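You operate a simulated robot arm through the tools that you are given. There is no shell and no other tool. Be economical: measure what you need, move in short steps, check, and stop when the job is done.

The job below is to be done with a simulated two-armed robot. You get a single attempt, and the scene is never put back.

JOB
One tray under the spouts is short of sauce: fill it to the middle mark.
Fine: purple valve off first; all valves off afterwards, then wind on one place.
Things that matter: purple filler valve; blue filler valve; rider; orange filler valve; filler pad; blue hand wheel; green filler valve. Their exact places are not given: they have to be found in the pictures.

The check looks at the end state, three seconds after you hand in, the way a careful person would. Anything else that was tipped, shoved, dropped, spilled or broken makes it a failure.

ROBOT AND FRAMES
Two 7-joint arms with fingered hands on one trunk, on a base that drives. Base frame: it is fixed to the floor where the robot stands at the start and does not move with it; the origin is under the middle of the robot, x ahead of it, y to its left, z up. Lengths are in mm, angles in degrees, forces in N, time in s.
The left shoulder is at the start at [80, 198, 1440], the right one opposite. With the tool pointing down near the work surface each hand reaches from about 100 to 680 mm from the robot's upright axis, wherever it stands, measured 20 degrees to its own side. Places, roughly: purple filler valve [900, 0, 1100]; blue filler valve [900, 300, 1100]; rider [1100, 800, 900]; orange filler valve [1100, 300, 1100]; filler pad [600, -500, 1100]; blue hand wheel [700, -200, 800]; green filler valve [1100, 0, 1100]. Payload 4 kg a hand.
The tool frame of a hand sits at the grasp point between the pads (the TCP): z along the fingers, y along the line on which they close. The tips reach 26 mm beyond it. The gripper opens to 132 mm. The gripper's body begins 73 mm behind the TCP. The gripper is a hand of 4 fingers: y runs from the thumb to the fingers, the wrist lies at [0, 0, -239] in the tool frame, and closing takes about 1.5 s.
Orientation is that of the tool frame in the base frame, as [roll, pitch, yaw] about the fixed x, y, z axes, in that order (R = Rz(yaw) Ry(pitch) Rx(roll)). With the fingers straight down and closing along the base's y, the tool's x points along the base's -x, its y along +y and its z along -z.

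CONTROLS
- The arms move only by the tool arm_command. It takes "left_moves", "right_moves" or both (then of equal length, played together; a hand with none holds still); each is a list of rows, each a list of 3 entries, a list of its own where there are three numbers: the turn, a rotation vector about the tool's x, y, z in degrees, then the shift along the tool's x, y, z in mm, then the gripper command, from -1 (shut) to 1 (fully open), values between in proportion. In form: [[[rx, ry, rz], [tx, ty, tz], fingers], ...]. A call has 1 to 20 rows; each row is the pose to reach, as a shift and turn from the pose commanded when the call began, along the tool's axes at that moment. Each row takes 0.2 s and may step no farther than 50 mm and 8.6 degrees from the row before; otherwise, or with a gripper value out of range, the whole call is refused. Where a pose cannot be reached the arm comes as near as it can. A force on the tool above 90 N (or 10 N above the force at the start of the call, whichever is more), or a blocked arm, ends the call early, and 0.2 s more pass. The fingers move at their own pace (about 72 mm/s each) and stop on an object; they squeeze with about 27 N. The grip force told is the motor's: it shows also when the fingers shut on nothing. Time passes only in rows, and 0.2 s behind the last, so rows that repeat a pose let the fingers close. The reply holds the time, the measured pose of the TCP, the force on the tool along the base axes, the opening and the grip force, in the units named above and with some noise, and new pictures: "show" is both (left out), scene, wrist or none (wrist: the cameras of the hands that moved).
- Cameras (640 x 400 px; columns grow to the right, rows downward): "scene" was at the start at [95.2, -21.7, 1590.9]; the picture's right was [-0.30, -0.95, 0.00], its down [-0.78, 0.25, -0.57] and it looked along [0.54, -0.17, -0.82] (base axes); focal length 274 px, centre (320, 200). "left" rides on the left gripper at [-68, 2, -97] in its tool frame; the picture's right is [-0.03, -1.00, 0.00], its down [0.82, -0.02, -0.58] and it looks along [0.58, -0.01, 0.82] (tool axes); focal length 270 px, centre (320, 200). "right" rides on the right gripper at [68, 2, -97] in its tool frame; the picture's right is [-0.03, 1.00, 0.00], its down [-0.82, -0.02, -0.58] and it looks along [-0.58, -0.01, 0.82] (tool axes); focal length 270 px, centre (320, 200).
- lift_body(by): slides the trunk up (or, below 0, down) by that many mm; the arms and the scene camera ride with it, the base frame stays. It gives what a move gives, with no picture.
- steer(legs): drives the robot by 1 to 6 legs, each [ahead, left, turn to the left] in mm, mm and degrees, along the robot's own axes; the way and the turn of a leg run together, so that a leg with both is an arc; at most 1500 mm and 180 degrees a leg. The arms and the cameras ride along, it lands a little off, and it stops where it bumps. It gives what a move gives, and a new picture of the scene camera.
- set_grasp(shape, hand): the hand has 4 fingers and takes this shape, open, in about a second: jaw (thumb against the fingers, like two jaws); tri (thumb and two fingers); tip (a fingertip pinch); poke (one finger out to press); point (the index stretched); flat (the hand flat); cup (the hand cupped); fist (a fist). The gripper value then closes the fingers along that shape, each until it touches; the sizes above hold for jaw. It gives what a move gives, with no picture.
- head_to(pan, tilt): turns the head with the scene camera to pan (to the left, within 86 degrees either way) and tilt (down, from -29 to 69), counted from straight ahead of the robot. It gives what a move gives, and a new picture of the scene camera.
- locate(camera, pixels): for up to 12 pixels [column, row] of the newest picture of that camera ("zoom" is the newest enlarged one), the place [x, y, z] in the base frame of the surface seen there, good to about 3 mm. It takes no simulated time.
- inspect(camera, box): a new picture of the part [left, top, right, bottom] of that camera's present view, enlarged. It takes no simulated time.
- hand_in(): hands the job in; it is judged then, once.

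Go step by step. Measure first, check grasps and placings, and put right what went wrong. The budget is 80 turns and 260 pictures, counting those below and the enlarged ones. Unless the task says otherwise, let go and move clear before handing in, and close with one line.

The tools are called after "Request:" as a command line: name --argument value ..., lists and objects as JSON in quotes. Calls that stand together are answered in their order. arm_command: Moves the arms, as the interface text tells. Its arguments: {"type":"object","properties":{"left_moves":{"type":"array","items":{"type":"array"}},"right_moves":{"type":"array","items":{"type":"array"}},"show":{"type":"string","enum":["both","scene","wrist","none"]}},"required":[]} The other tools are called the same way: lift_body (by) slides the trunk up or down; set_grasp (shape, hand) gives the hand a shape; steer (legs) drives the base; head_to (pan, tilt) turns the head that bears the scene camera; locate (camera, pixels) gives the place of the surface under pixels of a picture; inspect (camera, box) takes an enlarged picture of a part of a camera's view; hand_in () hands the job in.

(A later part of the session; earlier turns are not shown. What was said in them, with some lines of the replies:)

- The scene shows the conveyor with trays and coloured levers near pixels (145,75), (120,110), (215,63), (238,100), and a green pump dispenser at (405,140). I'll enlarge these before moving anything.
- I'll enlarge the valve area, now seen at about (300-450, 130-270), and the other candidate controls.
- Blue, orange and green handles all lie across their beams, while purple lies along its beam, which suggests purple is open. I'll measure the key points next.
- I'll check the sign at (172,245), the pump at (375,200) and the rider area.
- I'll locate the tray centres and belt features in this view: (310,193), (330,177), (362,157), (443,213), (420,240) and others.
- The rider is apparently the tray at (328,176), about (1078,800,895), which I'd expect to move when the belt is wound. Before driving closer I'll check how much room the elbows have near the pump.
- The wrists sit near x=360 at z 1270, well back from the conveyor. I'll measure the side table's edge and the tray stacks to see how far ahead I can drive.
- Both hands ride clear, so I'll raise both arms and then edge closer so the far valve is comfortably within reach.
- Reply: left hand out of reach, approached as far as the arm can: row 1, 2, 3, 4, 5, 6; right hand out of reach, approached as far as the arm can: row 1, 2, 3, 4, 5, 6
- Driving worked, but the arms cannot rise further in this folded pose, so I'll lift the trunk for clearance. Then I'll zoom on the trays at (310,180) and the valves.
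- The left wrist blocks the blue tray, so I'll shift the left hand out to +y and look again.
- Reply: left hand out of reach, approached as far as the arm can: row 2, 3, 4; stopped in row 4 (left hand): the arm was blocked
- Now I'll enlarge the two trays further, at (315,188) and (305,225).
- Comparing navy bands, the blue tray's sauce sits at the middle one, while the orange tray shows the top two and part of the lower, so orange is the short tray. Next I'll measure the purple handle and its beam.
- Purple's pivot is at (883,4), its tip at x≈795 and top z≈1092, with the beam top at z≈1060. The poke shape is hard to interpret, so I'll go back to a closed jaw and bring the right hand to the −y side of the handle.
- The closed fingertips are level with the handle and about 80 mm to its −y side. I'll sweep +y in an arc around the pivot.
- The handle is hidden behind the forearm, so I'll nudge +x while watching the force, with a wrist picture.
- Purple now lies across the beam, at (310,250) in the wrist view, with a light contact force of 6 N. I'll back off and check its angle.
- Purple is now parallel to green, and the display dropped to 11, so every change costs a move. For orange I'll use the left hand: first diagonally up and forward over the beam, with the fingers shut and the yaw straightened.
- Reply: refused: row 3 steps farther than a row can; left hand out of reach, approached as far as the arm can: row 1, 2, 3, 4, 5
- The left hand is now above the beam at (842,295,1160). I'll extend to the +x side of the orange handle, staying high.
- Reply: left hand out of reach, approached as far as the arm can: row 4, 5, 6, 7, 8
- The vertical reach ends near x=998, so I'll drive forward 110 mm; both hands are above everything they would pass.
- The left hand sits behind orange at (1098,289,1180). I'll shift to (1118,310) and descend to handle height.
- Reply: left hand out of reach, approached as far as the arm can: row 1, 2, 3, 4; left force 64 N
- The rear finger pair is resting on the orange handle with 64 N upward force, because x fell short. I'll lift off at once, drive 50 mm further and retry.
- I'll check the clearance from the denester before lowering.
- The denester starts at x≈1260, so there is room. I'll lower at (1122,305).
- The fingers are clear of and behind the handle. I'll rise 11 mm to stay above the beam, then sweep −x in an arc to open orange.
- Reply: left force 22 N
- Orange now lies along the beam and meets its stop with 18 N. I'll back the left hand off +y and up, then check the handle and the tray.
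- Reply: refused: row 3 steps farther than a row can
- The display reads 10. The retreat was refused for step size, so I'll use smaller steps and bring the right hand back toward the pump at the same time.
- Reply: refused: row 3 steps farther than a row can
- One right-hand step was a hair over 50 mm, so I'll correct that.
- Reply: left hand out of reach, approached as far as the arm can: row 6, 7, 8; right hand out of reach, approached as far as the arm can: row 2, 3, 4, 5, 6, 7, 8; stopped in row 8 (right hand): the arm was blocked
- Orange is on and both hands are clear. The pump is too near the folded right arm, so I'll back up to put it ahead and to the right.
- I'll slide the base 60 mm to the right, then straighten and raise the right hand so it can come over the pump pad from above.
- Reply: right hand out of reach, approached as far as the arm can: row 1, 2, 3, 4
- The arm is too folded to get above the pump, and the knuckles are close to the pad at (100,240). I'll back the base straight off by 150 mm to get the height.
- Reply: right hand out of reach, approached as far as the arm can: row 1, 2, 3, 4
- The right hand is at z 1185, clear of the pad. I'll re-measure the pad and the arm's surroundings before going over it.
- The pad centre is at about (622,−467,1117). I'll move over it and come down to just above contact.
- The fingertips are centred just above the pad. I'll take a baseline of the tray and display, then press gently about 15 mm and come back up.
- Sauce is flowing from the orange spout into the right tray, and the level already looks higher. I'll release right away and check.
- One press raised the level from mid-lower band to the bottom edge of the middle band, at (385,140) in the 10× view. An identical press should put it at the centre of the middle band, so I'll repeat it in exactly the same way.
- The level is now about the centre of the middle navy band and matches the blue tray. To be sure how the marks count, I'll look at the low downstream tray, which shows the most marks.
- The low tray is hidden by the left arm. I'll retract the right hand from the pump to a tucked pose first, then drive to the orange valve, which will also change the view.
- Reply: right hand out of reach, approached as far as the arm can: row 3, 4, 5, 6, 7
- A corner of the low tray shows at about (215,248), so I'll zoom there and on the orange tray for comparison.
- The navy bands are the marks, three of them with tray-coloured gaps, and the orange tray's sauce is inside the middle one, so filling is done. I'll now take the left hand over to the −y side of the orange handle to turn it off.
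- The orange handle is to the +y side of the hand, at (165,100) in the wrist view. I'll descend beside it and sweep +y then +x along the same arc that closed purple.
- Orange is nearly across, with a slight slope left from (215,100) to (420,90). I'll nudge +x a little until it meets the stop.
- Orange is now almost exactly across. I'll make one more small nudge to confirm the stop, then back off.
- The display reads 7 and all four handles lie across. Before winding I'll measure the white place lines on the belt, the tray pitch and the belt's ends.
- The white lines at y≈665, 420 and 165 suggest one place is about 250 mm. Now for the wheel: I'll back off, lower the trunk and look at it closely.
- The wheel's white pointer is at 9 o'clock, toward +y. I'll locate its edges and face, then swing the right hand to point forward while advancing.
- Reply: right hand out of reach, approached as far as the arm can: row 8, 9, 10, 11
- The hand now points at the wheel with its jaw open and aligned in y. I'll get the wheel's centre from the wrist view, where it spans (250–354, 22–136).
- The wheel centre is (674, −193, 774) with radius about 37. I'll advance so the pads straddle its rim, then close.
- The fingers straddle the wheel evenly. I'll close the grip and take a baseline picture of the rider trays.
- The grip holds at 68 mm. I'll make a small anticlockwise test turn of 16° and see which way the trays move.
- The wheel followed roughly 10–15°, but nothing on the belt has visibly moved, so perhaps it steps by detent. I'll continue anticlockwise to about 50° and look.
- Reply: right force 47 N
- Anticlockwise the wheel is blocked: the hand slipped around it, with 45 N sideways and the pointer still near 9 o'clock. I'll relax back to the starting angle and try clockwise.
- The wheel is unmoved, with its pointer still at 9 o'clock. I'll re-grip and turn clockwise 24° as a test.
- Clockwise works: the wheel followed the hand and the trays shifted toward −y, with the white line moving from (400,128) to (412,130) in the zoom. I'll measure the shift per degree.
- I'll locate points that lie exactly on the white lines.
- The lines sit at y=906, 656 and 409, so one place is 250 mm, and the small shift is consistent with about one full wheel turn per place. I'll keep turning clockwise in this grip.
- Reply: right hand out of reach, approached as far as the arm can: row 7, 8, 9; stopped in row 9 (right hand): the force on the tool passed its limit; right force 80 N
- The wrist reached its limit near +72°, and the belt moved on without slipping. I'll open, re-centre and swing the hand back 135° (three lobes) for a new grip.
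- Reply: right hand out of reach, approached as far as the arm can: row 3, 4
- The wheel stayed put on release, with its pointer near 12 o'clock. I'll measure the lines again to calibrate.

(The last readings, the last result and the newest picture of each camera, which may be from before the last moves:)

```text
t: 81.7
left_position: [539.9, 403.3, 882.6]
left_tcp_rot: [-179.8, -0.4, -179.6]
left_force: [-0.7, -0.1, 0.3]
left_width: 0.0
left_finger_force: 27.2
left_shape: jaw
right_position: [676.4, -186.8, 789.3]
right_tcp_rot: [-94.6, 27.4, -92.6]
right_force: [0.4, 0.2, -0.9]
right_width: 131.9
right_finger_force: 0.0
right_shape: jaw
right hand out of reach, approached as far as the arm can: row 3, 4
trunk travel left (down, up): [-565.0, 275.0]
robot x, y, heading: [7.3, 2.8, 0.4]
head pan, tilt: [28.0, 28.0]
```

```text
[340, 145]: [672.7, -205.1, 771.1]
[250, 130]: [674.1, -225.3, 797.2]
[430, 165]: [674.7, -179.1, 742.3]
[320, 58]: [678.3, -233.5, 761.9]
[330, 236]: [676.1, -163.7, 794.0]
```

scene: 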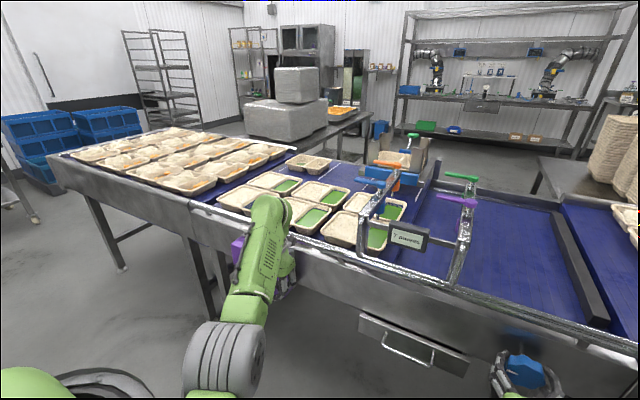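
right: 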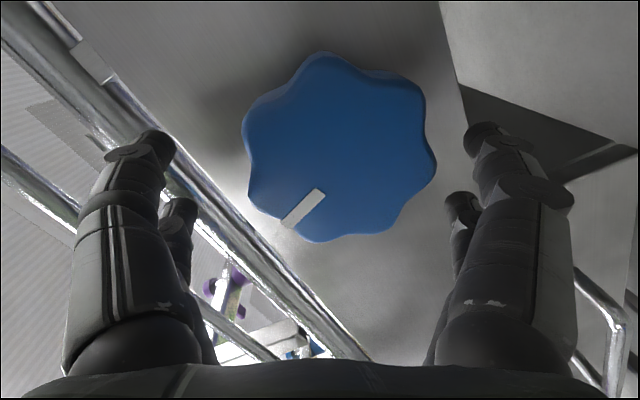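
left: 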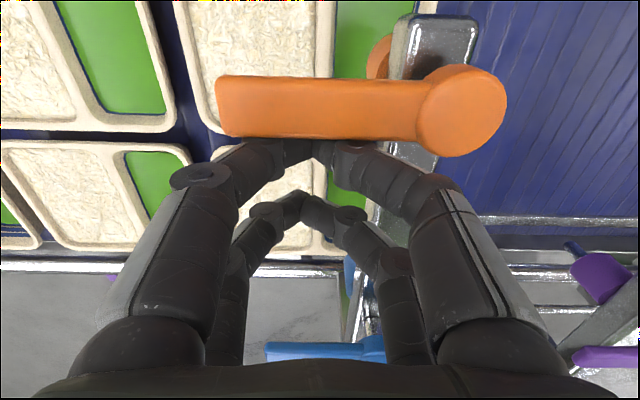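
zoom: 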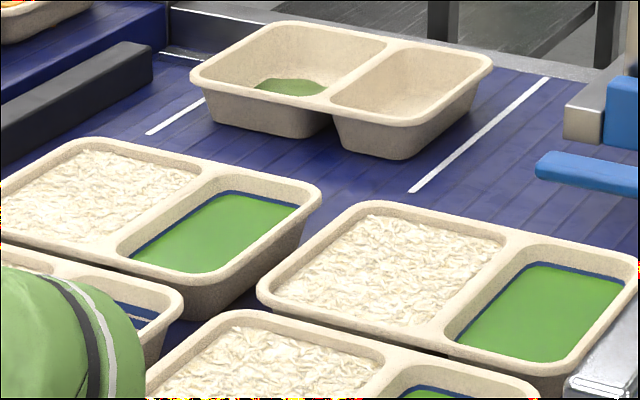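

The calibration is 1.36–1.39 mm per degree with the line starting at y≈688, so one place (250 mm) is about half a turn and the line should end at y≈438. I'll re-centre, grip and turn another 72°.

Request:
arm_command --right_moves '[[[0, 0, 0], [6, 5, 4], 1], [[0, 0, 0], [12, 9, 8], 1], [[0, 0, 0], [12, 9, 8], 0], [[0, 0, 0], [12, 9, 8], -1], [[0, 0, 0], [12, 9, 8], -1], [[0, 0, 0], [12, 9, 8], -1], [[0, 0, 0], [12, 9, 8], -1], [[0, 0, 6], [12, 9, 8], -1], [[0, 0, 12], [12, 9, 8], -1], [[0, 0, 18], [12, 9, 8], -1], [[0, 0, 24], [12, 9, 8], -1], [[0, 0, 30], [12, 9, 8], -1], [[0, 0, 36], [12, 9, 8], -1], [[0, 0, 42], [12, 9, 8], -1], [[0, 0, 48], [12, 9, 8], -1], [[0, 0, 54], [12, 9, 8], -1], [[0, 0, 60], [12, 9, 8], -1], [[0, 0, 66], [12, 9, 8], -1], [[0, 0, 72], [12, 9, 8], -1]]' --show "wrist"

Request:
inspect --camera "scene" --box '[470, 330, 580, 400]'

Request:
inspect --camera "scene" --box '[200, 120, 480, 280]'

```text
t: 85.7
left_position: [540.0, 403.0, 882.3]
left_tcp_rot: [-179.8, -0.5, -179.6]
left_force: [-0.7, 0.2, -0.7]
left_width: 0.0
left_finger_force: 27.2
left_shape: jaw
right_position: [684.5, -193.5, 777.5]
right_tcp_rot: [111.1, 79.7, 110.2]
right_force: [17.4, -8.6, 15.7]
right_width: 67.1
right_finger_force: 27.2
right_shape: jaw
trunk travel left (down, up): [-565.0, 275.0]
robot x, y, heading: [6.6, 6.2, 0.7]
head pan, tilt: [28.0, 28.0]
```

right: 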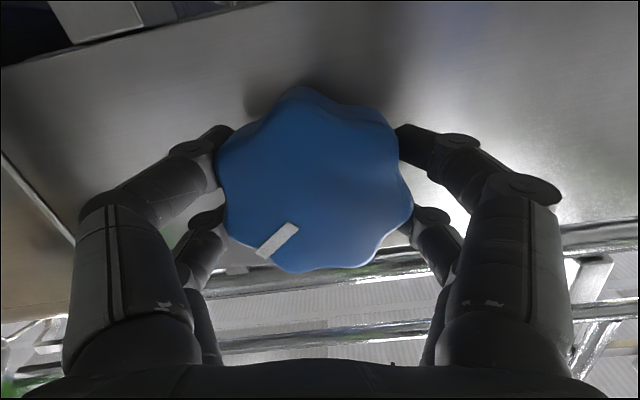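

```text
5.71 times, centred on (525, 365) of scene
```

zoom: 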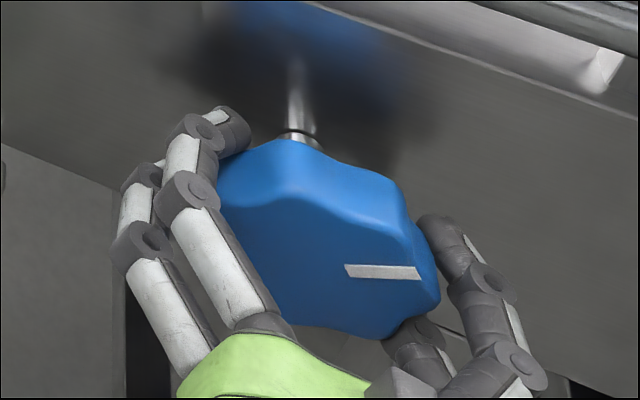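

```text
2.29 times, centred on (340, 200) of scene
```

zoom: 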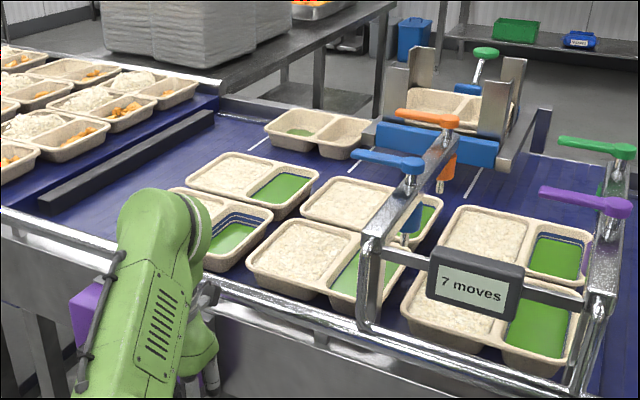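

The pointer has passed toward 2–3 o'clock and the trays moved on smoothly. I'll measure the line position before the last bit.

Request:
inspect --camera "scene" --box '[270, 160, 430, 240]'

Request:
locate --camera "zoom" --pixels '[[160, 85], [320, 162], [340, 145], [155, 88], [330, 152]]'

```text
4.00 times, centred on (350, 200) of scene
```

zoom: 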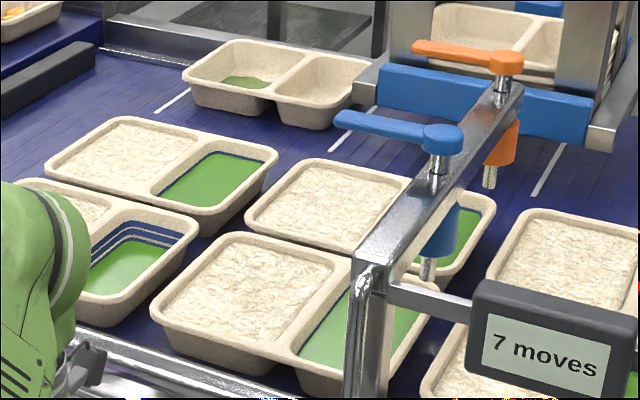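

```text
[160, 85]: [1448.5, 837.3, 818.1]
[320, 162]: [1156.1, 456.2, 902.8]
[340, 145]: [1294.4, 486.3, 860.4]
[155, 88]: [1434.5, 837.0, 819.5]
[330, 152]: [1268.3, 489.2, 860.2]
```

The line is at y≈488, a rate of 1.39 mm/°, leaving about 49 mm or 35°. I'll turn 33° and measure again.

Request:
arm_command --right_moves '[[[0, 0, 6], [0, 0, 0], -1], [[0, 0, 12], [0, 0, 0], -1], [[0, 0, 18], [0, 0, 0], -1], [[0, 0, 24], [0, 0, 0], -1], [[0, 0, 29], [0, 0, 0], -1], [[0, 0, 33], [0, 0, 0], -1], [[0, 0, 33], [0, 0, 0], -1]]' --show "wrist"

Request:
inspect --camera "scene" --box '[470, 330, 580, 400]'

Request:
inspect --camera "scene" --box '[270, 160, 430, 240]'

```text
t: 87.2
left_position: [540.6, 403.4, 883.4]
left_tcp_rot: [-180.0, -0.5, -179.6]
left_force: [0.0, 0.7, -0.3]
left_width: 0.1
left_finger_force: 27.4
left_shape: jaw
right_position: [683.7, -194.1, 779.1]
right_tcp_rot: [95.4, 47.3, 93.5]
right_force: [20.5, -16.5, 16.6]
right_width: 67.1
right_finger_force: 26.7
right_shape: jaw
trunk travel left (down, up): [-565.0, 275.0]
robot x, y, heading: [4.9, 3.8, 0.2]
head pan, tilt: [28.0, 28.0]
```

right: 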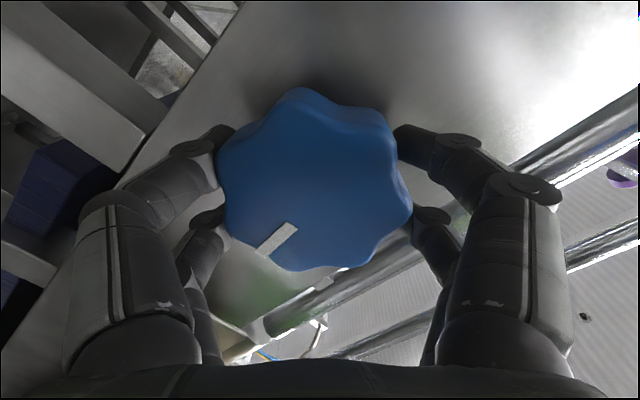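

```text
5.71 times, centred on (525, 365) of scene
```

zoom: 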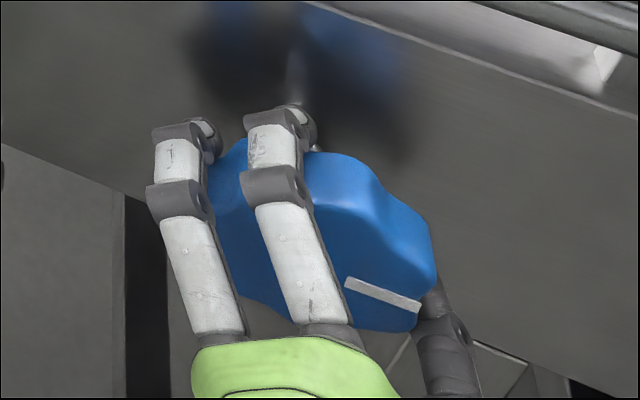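

```text
4.00 times, centred on (350, 200) of scene
```

zoom: 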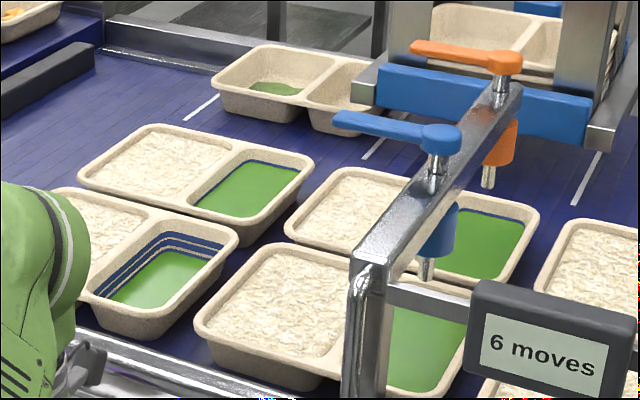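

The display dropped to 6, so one place is registered, and the pointer is now almost exactly opposite its start. I'll verify the line and trays.

Request:
locate --camera "zoom" --pixels '[[365, 157], [372, 149], [574, 202], [588, 178], [188, 118], [205, 106], [300, 178]]'

```text
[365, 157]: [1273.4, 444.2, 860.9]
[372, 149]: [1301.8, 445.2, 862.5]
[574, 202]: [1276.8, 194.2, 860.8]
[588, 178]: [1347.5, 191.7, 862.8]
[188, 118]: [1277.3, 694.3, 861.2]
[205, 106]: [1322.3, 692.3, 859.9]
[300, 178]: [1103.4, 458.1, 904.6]
```

The lines are at y≈444 and 193, so travel is about 245 mm, and the pointer slope (0.37 against 0.41 at the start) agrees that about 4° is missing. I'll add 4° and release.

Request:
arm_command --right_moves '[[[0, 0, 2], [0, 0, 0], -1], [[0, 0, 4], [0, 0, 0], -1], [[0, 0, 4], [0, 0, 0], -1]]' --show "none"

Request:
inspect --camera "scene" --box '[470, 330, 580, 400]'

Request:
inspect --camera "scene" --box '[270, 160, 430, 240]'

Request:
locate --camera "zoom" --pixels '[[370, 157], [377, 149], [578, 202], [592, 178], [193, 118], [210, 106]]'

```text
t: 88.0
left_position: [539.6, 401.8, 883.4]
left_tcp_rot: [-179.9, -0.5, -179.6]
left_force: [0.2, 0.0, 0.3]
left_width: 0.0
left_finger_force: 27.4
left_shape: jaw
right_position: [684.4, -195.0, 778.8]
right_tcp_rot: [95.1, 43.4, 92.9]
right_force: [19.8, -22.1, 17.5]
right_width: 67.3
right_finger_force: 27.1
right_shape: jaw
trunk travel left (down, up): [-565.0, 275.0]
robot x, y, heading: [7.8, 5.1, 0.6]
head pan, tilt: [28.0, 28.0]
```

```text
5.71 times, centred on (525, 365) of scene
```

zoom: 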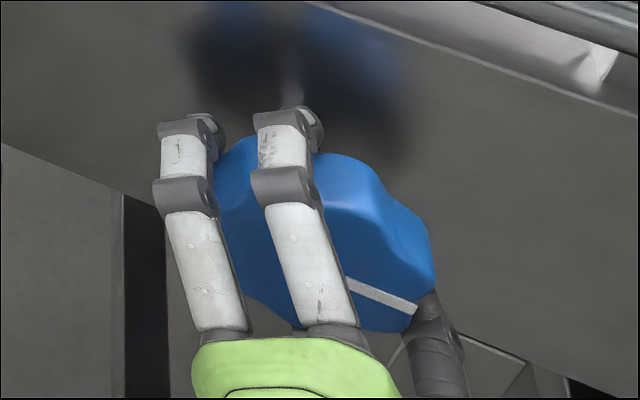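

```text
4.00 times, centred on (350, 200) of scene
```

zoom: 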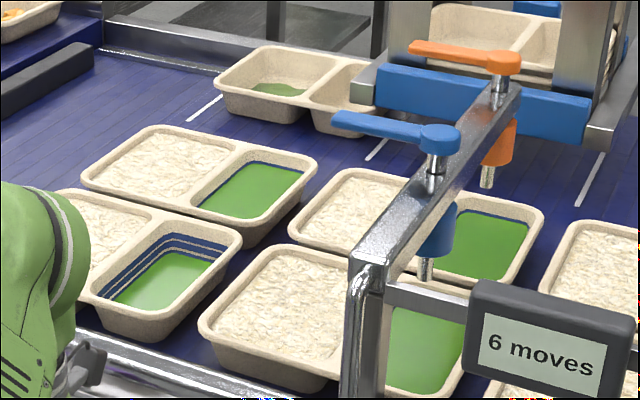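

```text
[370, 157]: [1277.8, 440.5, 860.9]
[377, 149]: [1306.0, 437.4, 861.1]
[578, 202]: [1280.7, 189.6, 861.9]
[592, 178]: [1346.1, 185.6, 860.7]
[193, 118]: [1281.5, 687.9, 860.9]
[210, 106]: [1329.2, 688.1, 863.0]
```

The lines are now at y≈688, 439 and 189, exactly one 250 mm place on from the start. I'll open the hand and back straight off the wheel.

Request:
arm_command --right_moves '[[[0, 0, 0], [0, 0, 0], 0], [[0, 0, 0], [0, 0, 0], 1], [[0, 0, 0], [0, 0, 0], 1], [[0, 0, 0], [0, 0, 0], 1], [[0, 0, 0], [0, 0, 0], 1], [[0, 0, 0], [0, 0, -40], 1], [[0, 0, 0], [0, 0, -85], 1], [[0, 0, 0], [0, 0, -130], 1], [[0, 0, 0], [0, 0, -130], 1]]' --show "both"

Request:
inspect --camera "scene" --box '[270, 160, 430, 240]'

Request:
locate --camera "zoom" --pixels '[[370, 157], [377, 149], [578, 202], [193, 118]]'

Request:
head_to --pan 5 --tilt 35

Request:
inspect --camera "scene" --box '[140, 100, 400, 270]'

```text
t: 90.0
left_position: [540.2, 403.5, 881.7]
left_tcp_rot: [-179.9, -0.5, -179.5]
left_force: [-0.2, 0.2, -0.9]
left_width: 0.0
left_finger_force: 27.0
left_shape: jaw
right_position: [558.8, -191.3, 785.3]
right_tcp_rot: [95.5, 43.4, 93.3]
right_force: [0.5, 0.1, -0.2]
right_width: 131.8
right_finger_force: 0.1
right_shape: jaw
trunk travel left (down, up): [-565.0, 275.0]
robot x, y, heading: [10.2, 6.8, 0.4]
head pan, tilt: [28.0, 28.0]
```

scene: 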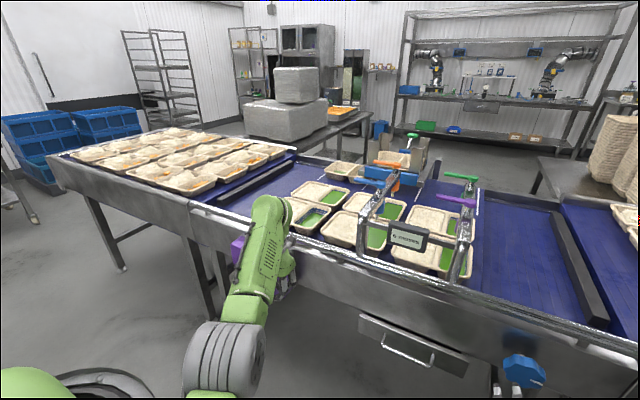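
right: 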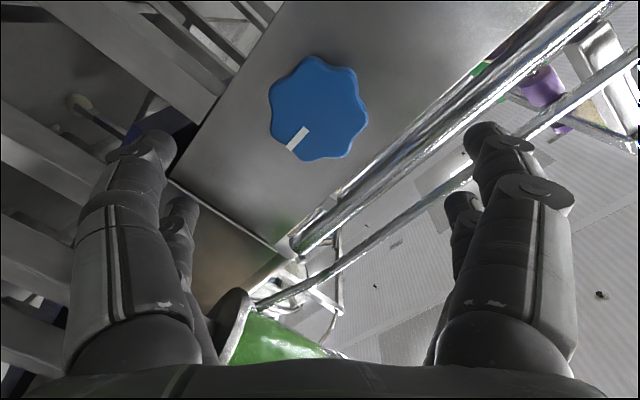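

```text
4.00 times, centred on (350, 200) of scene
```

zoom: 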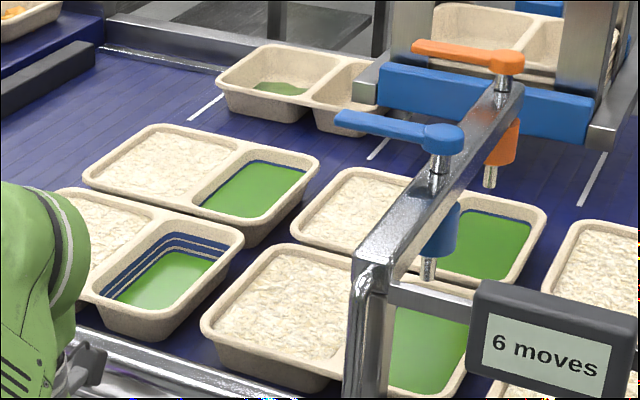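

```text
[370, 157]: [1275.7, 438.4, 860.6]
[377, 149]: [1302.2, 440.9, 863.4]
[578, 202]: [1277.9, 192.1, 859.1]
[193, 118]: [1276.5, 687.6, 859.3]
```

```text
t: 90.9
left_position: [539.2, 403.4, 882.7]
left_tcp_rot: [-179.9, -0.4, -179.5]
left_force: [0.4, 0.3, 1.2]
left_width: 0.0
left_finger_force: 26.3
left_shape: jaw
right_position: [558.2, -191.5, 783.4]
right_tcp_rot: [95.6, 43.4, 93.2]
right_force: [0.6, 0.9, 0.6]
right_width: 131.8
right_finger_force: 0.0
right_shape: jaw
trunk travel left (down, up): [-565.0, 275.0]
robot x, y, heading: [7.6, 5.9, 0.4]
head pan, tilt: [5.0, 35.0]
```

scene: 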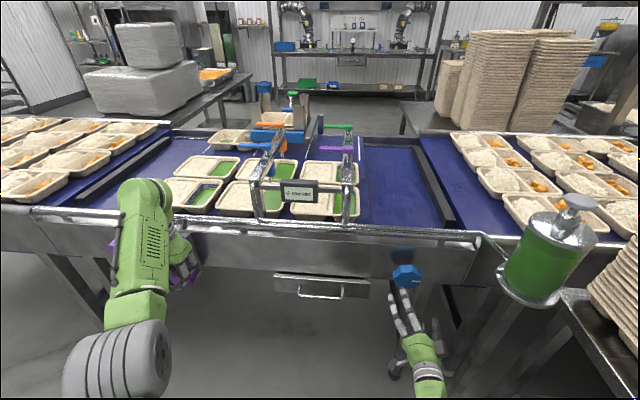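

```text
2.35 times, centred on (270, 185) of scene
```

zoom: 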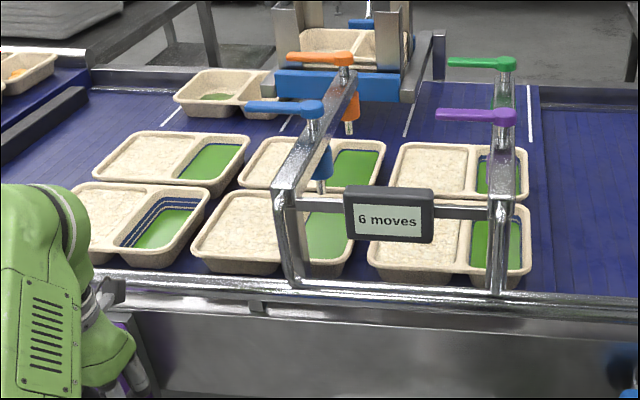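

The final pictures show the belt resting one place on, with lines at 688, 439 and 190 and the display at 6. All four handles lie across, nothing has spilled, and both hands are clear, so I'm handing in.

Request:
hand_in

```text
The job is handed in.
```

I handed the job in with purple turned off first, the orange tray filled to its middle mark, all four valves off and the belt wound on one place (250 mm); I saw no spills.
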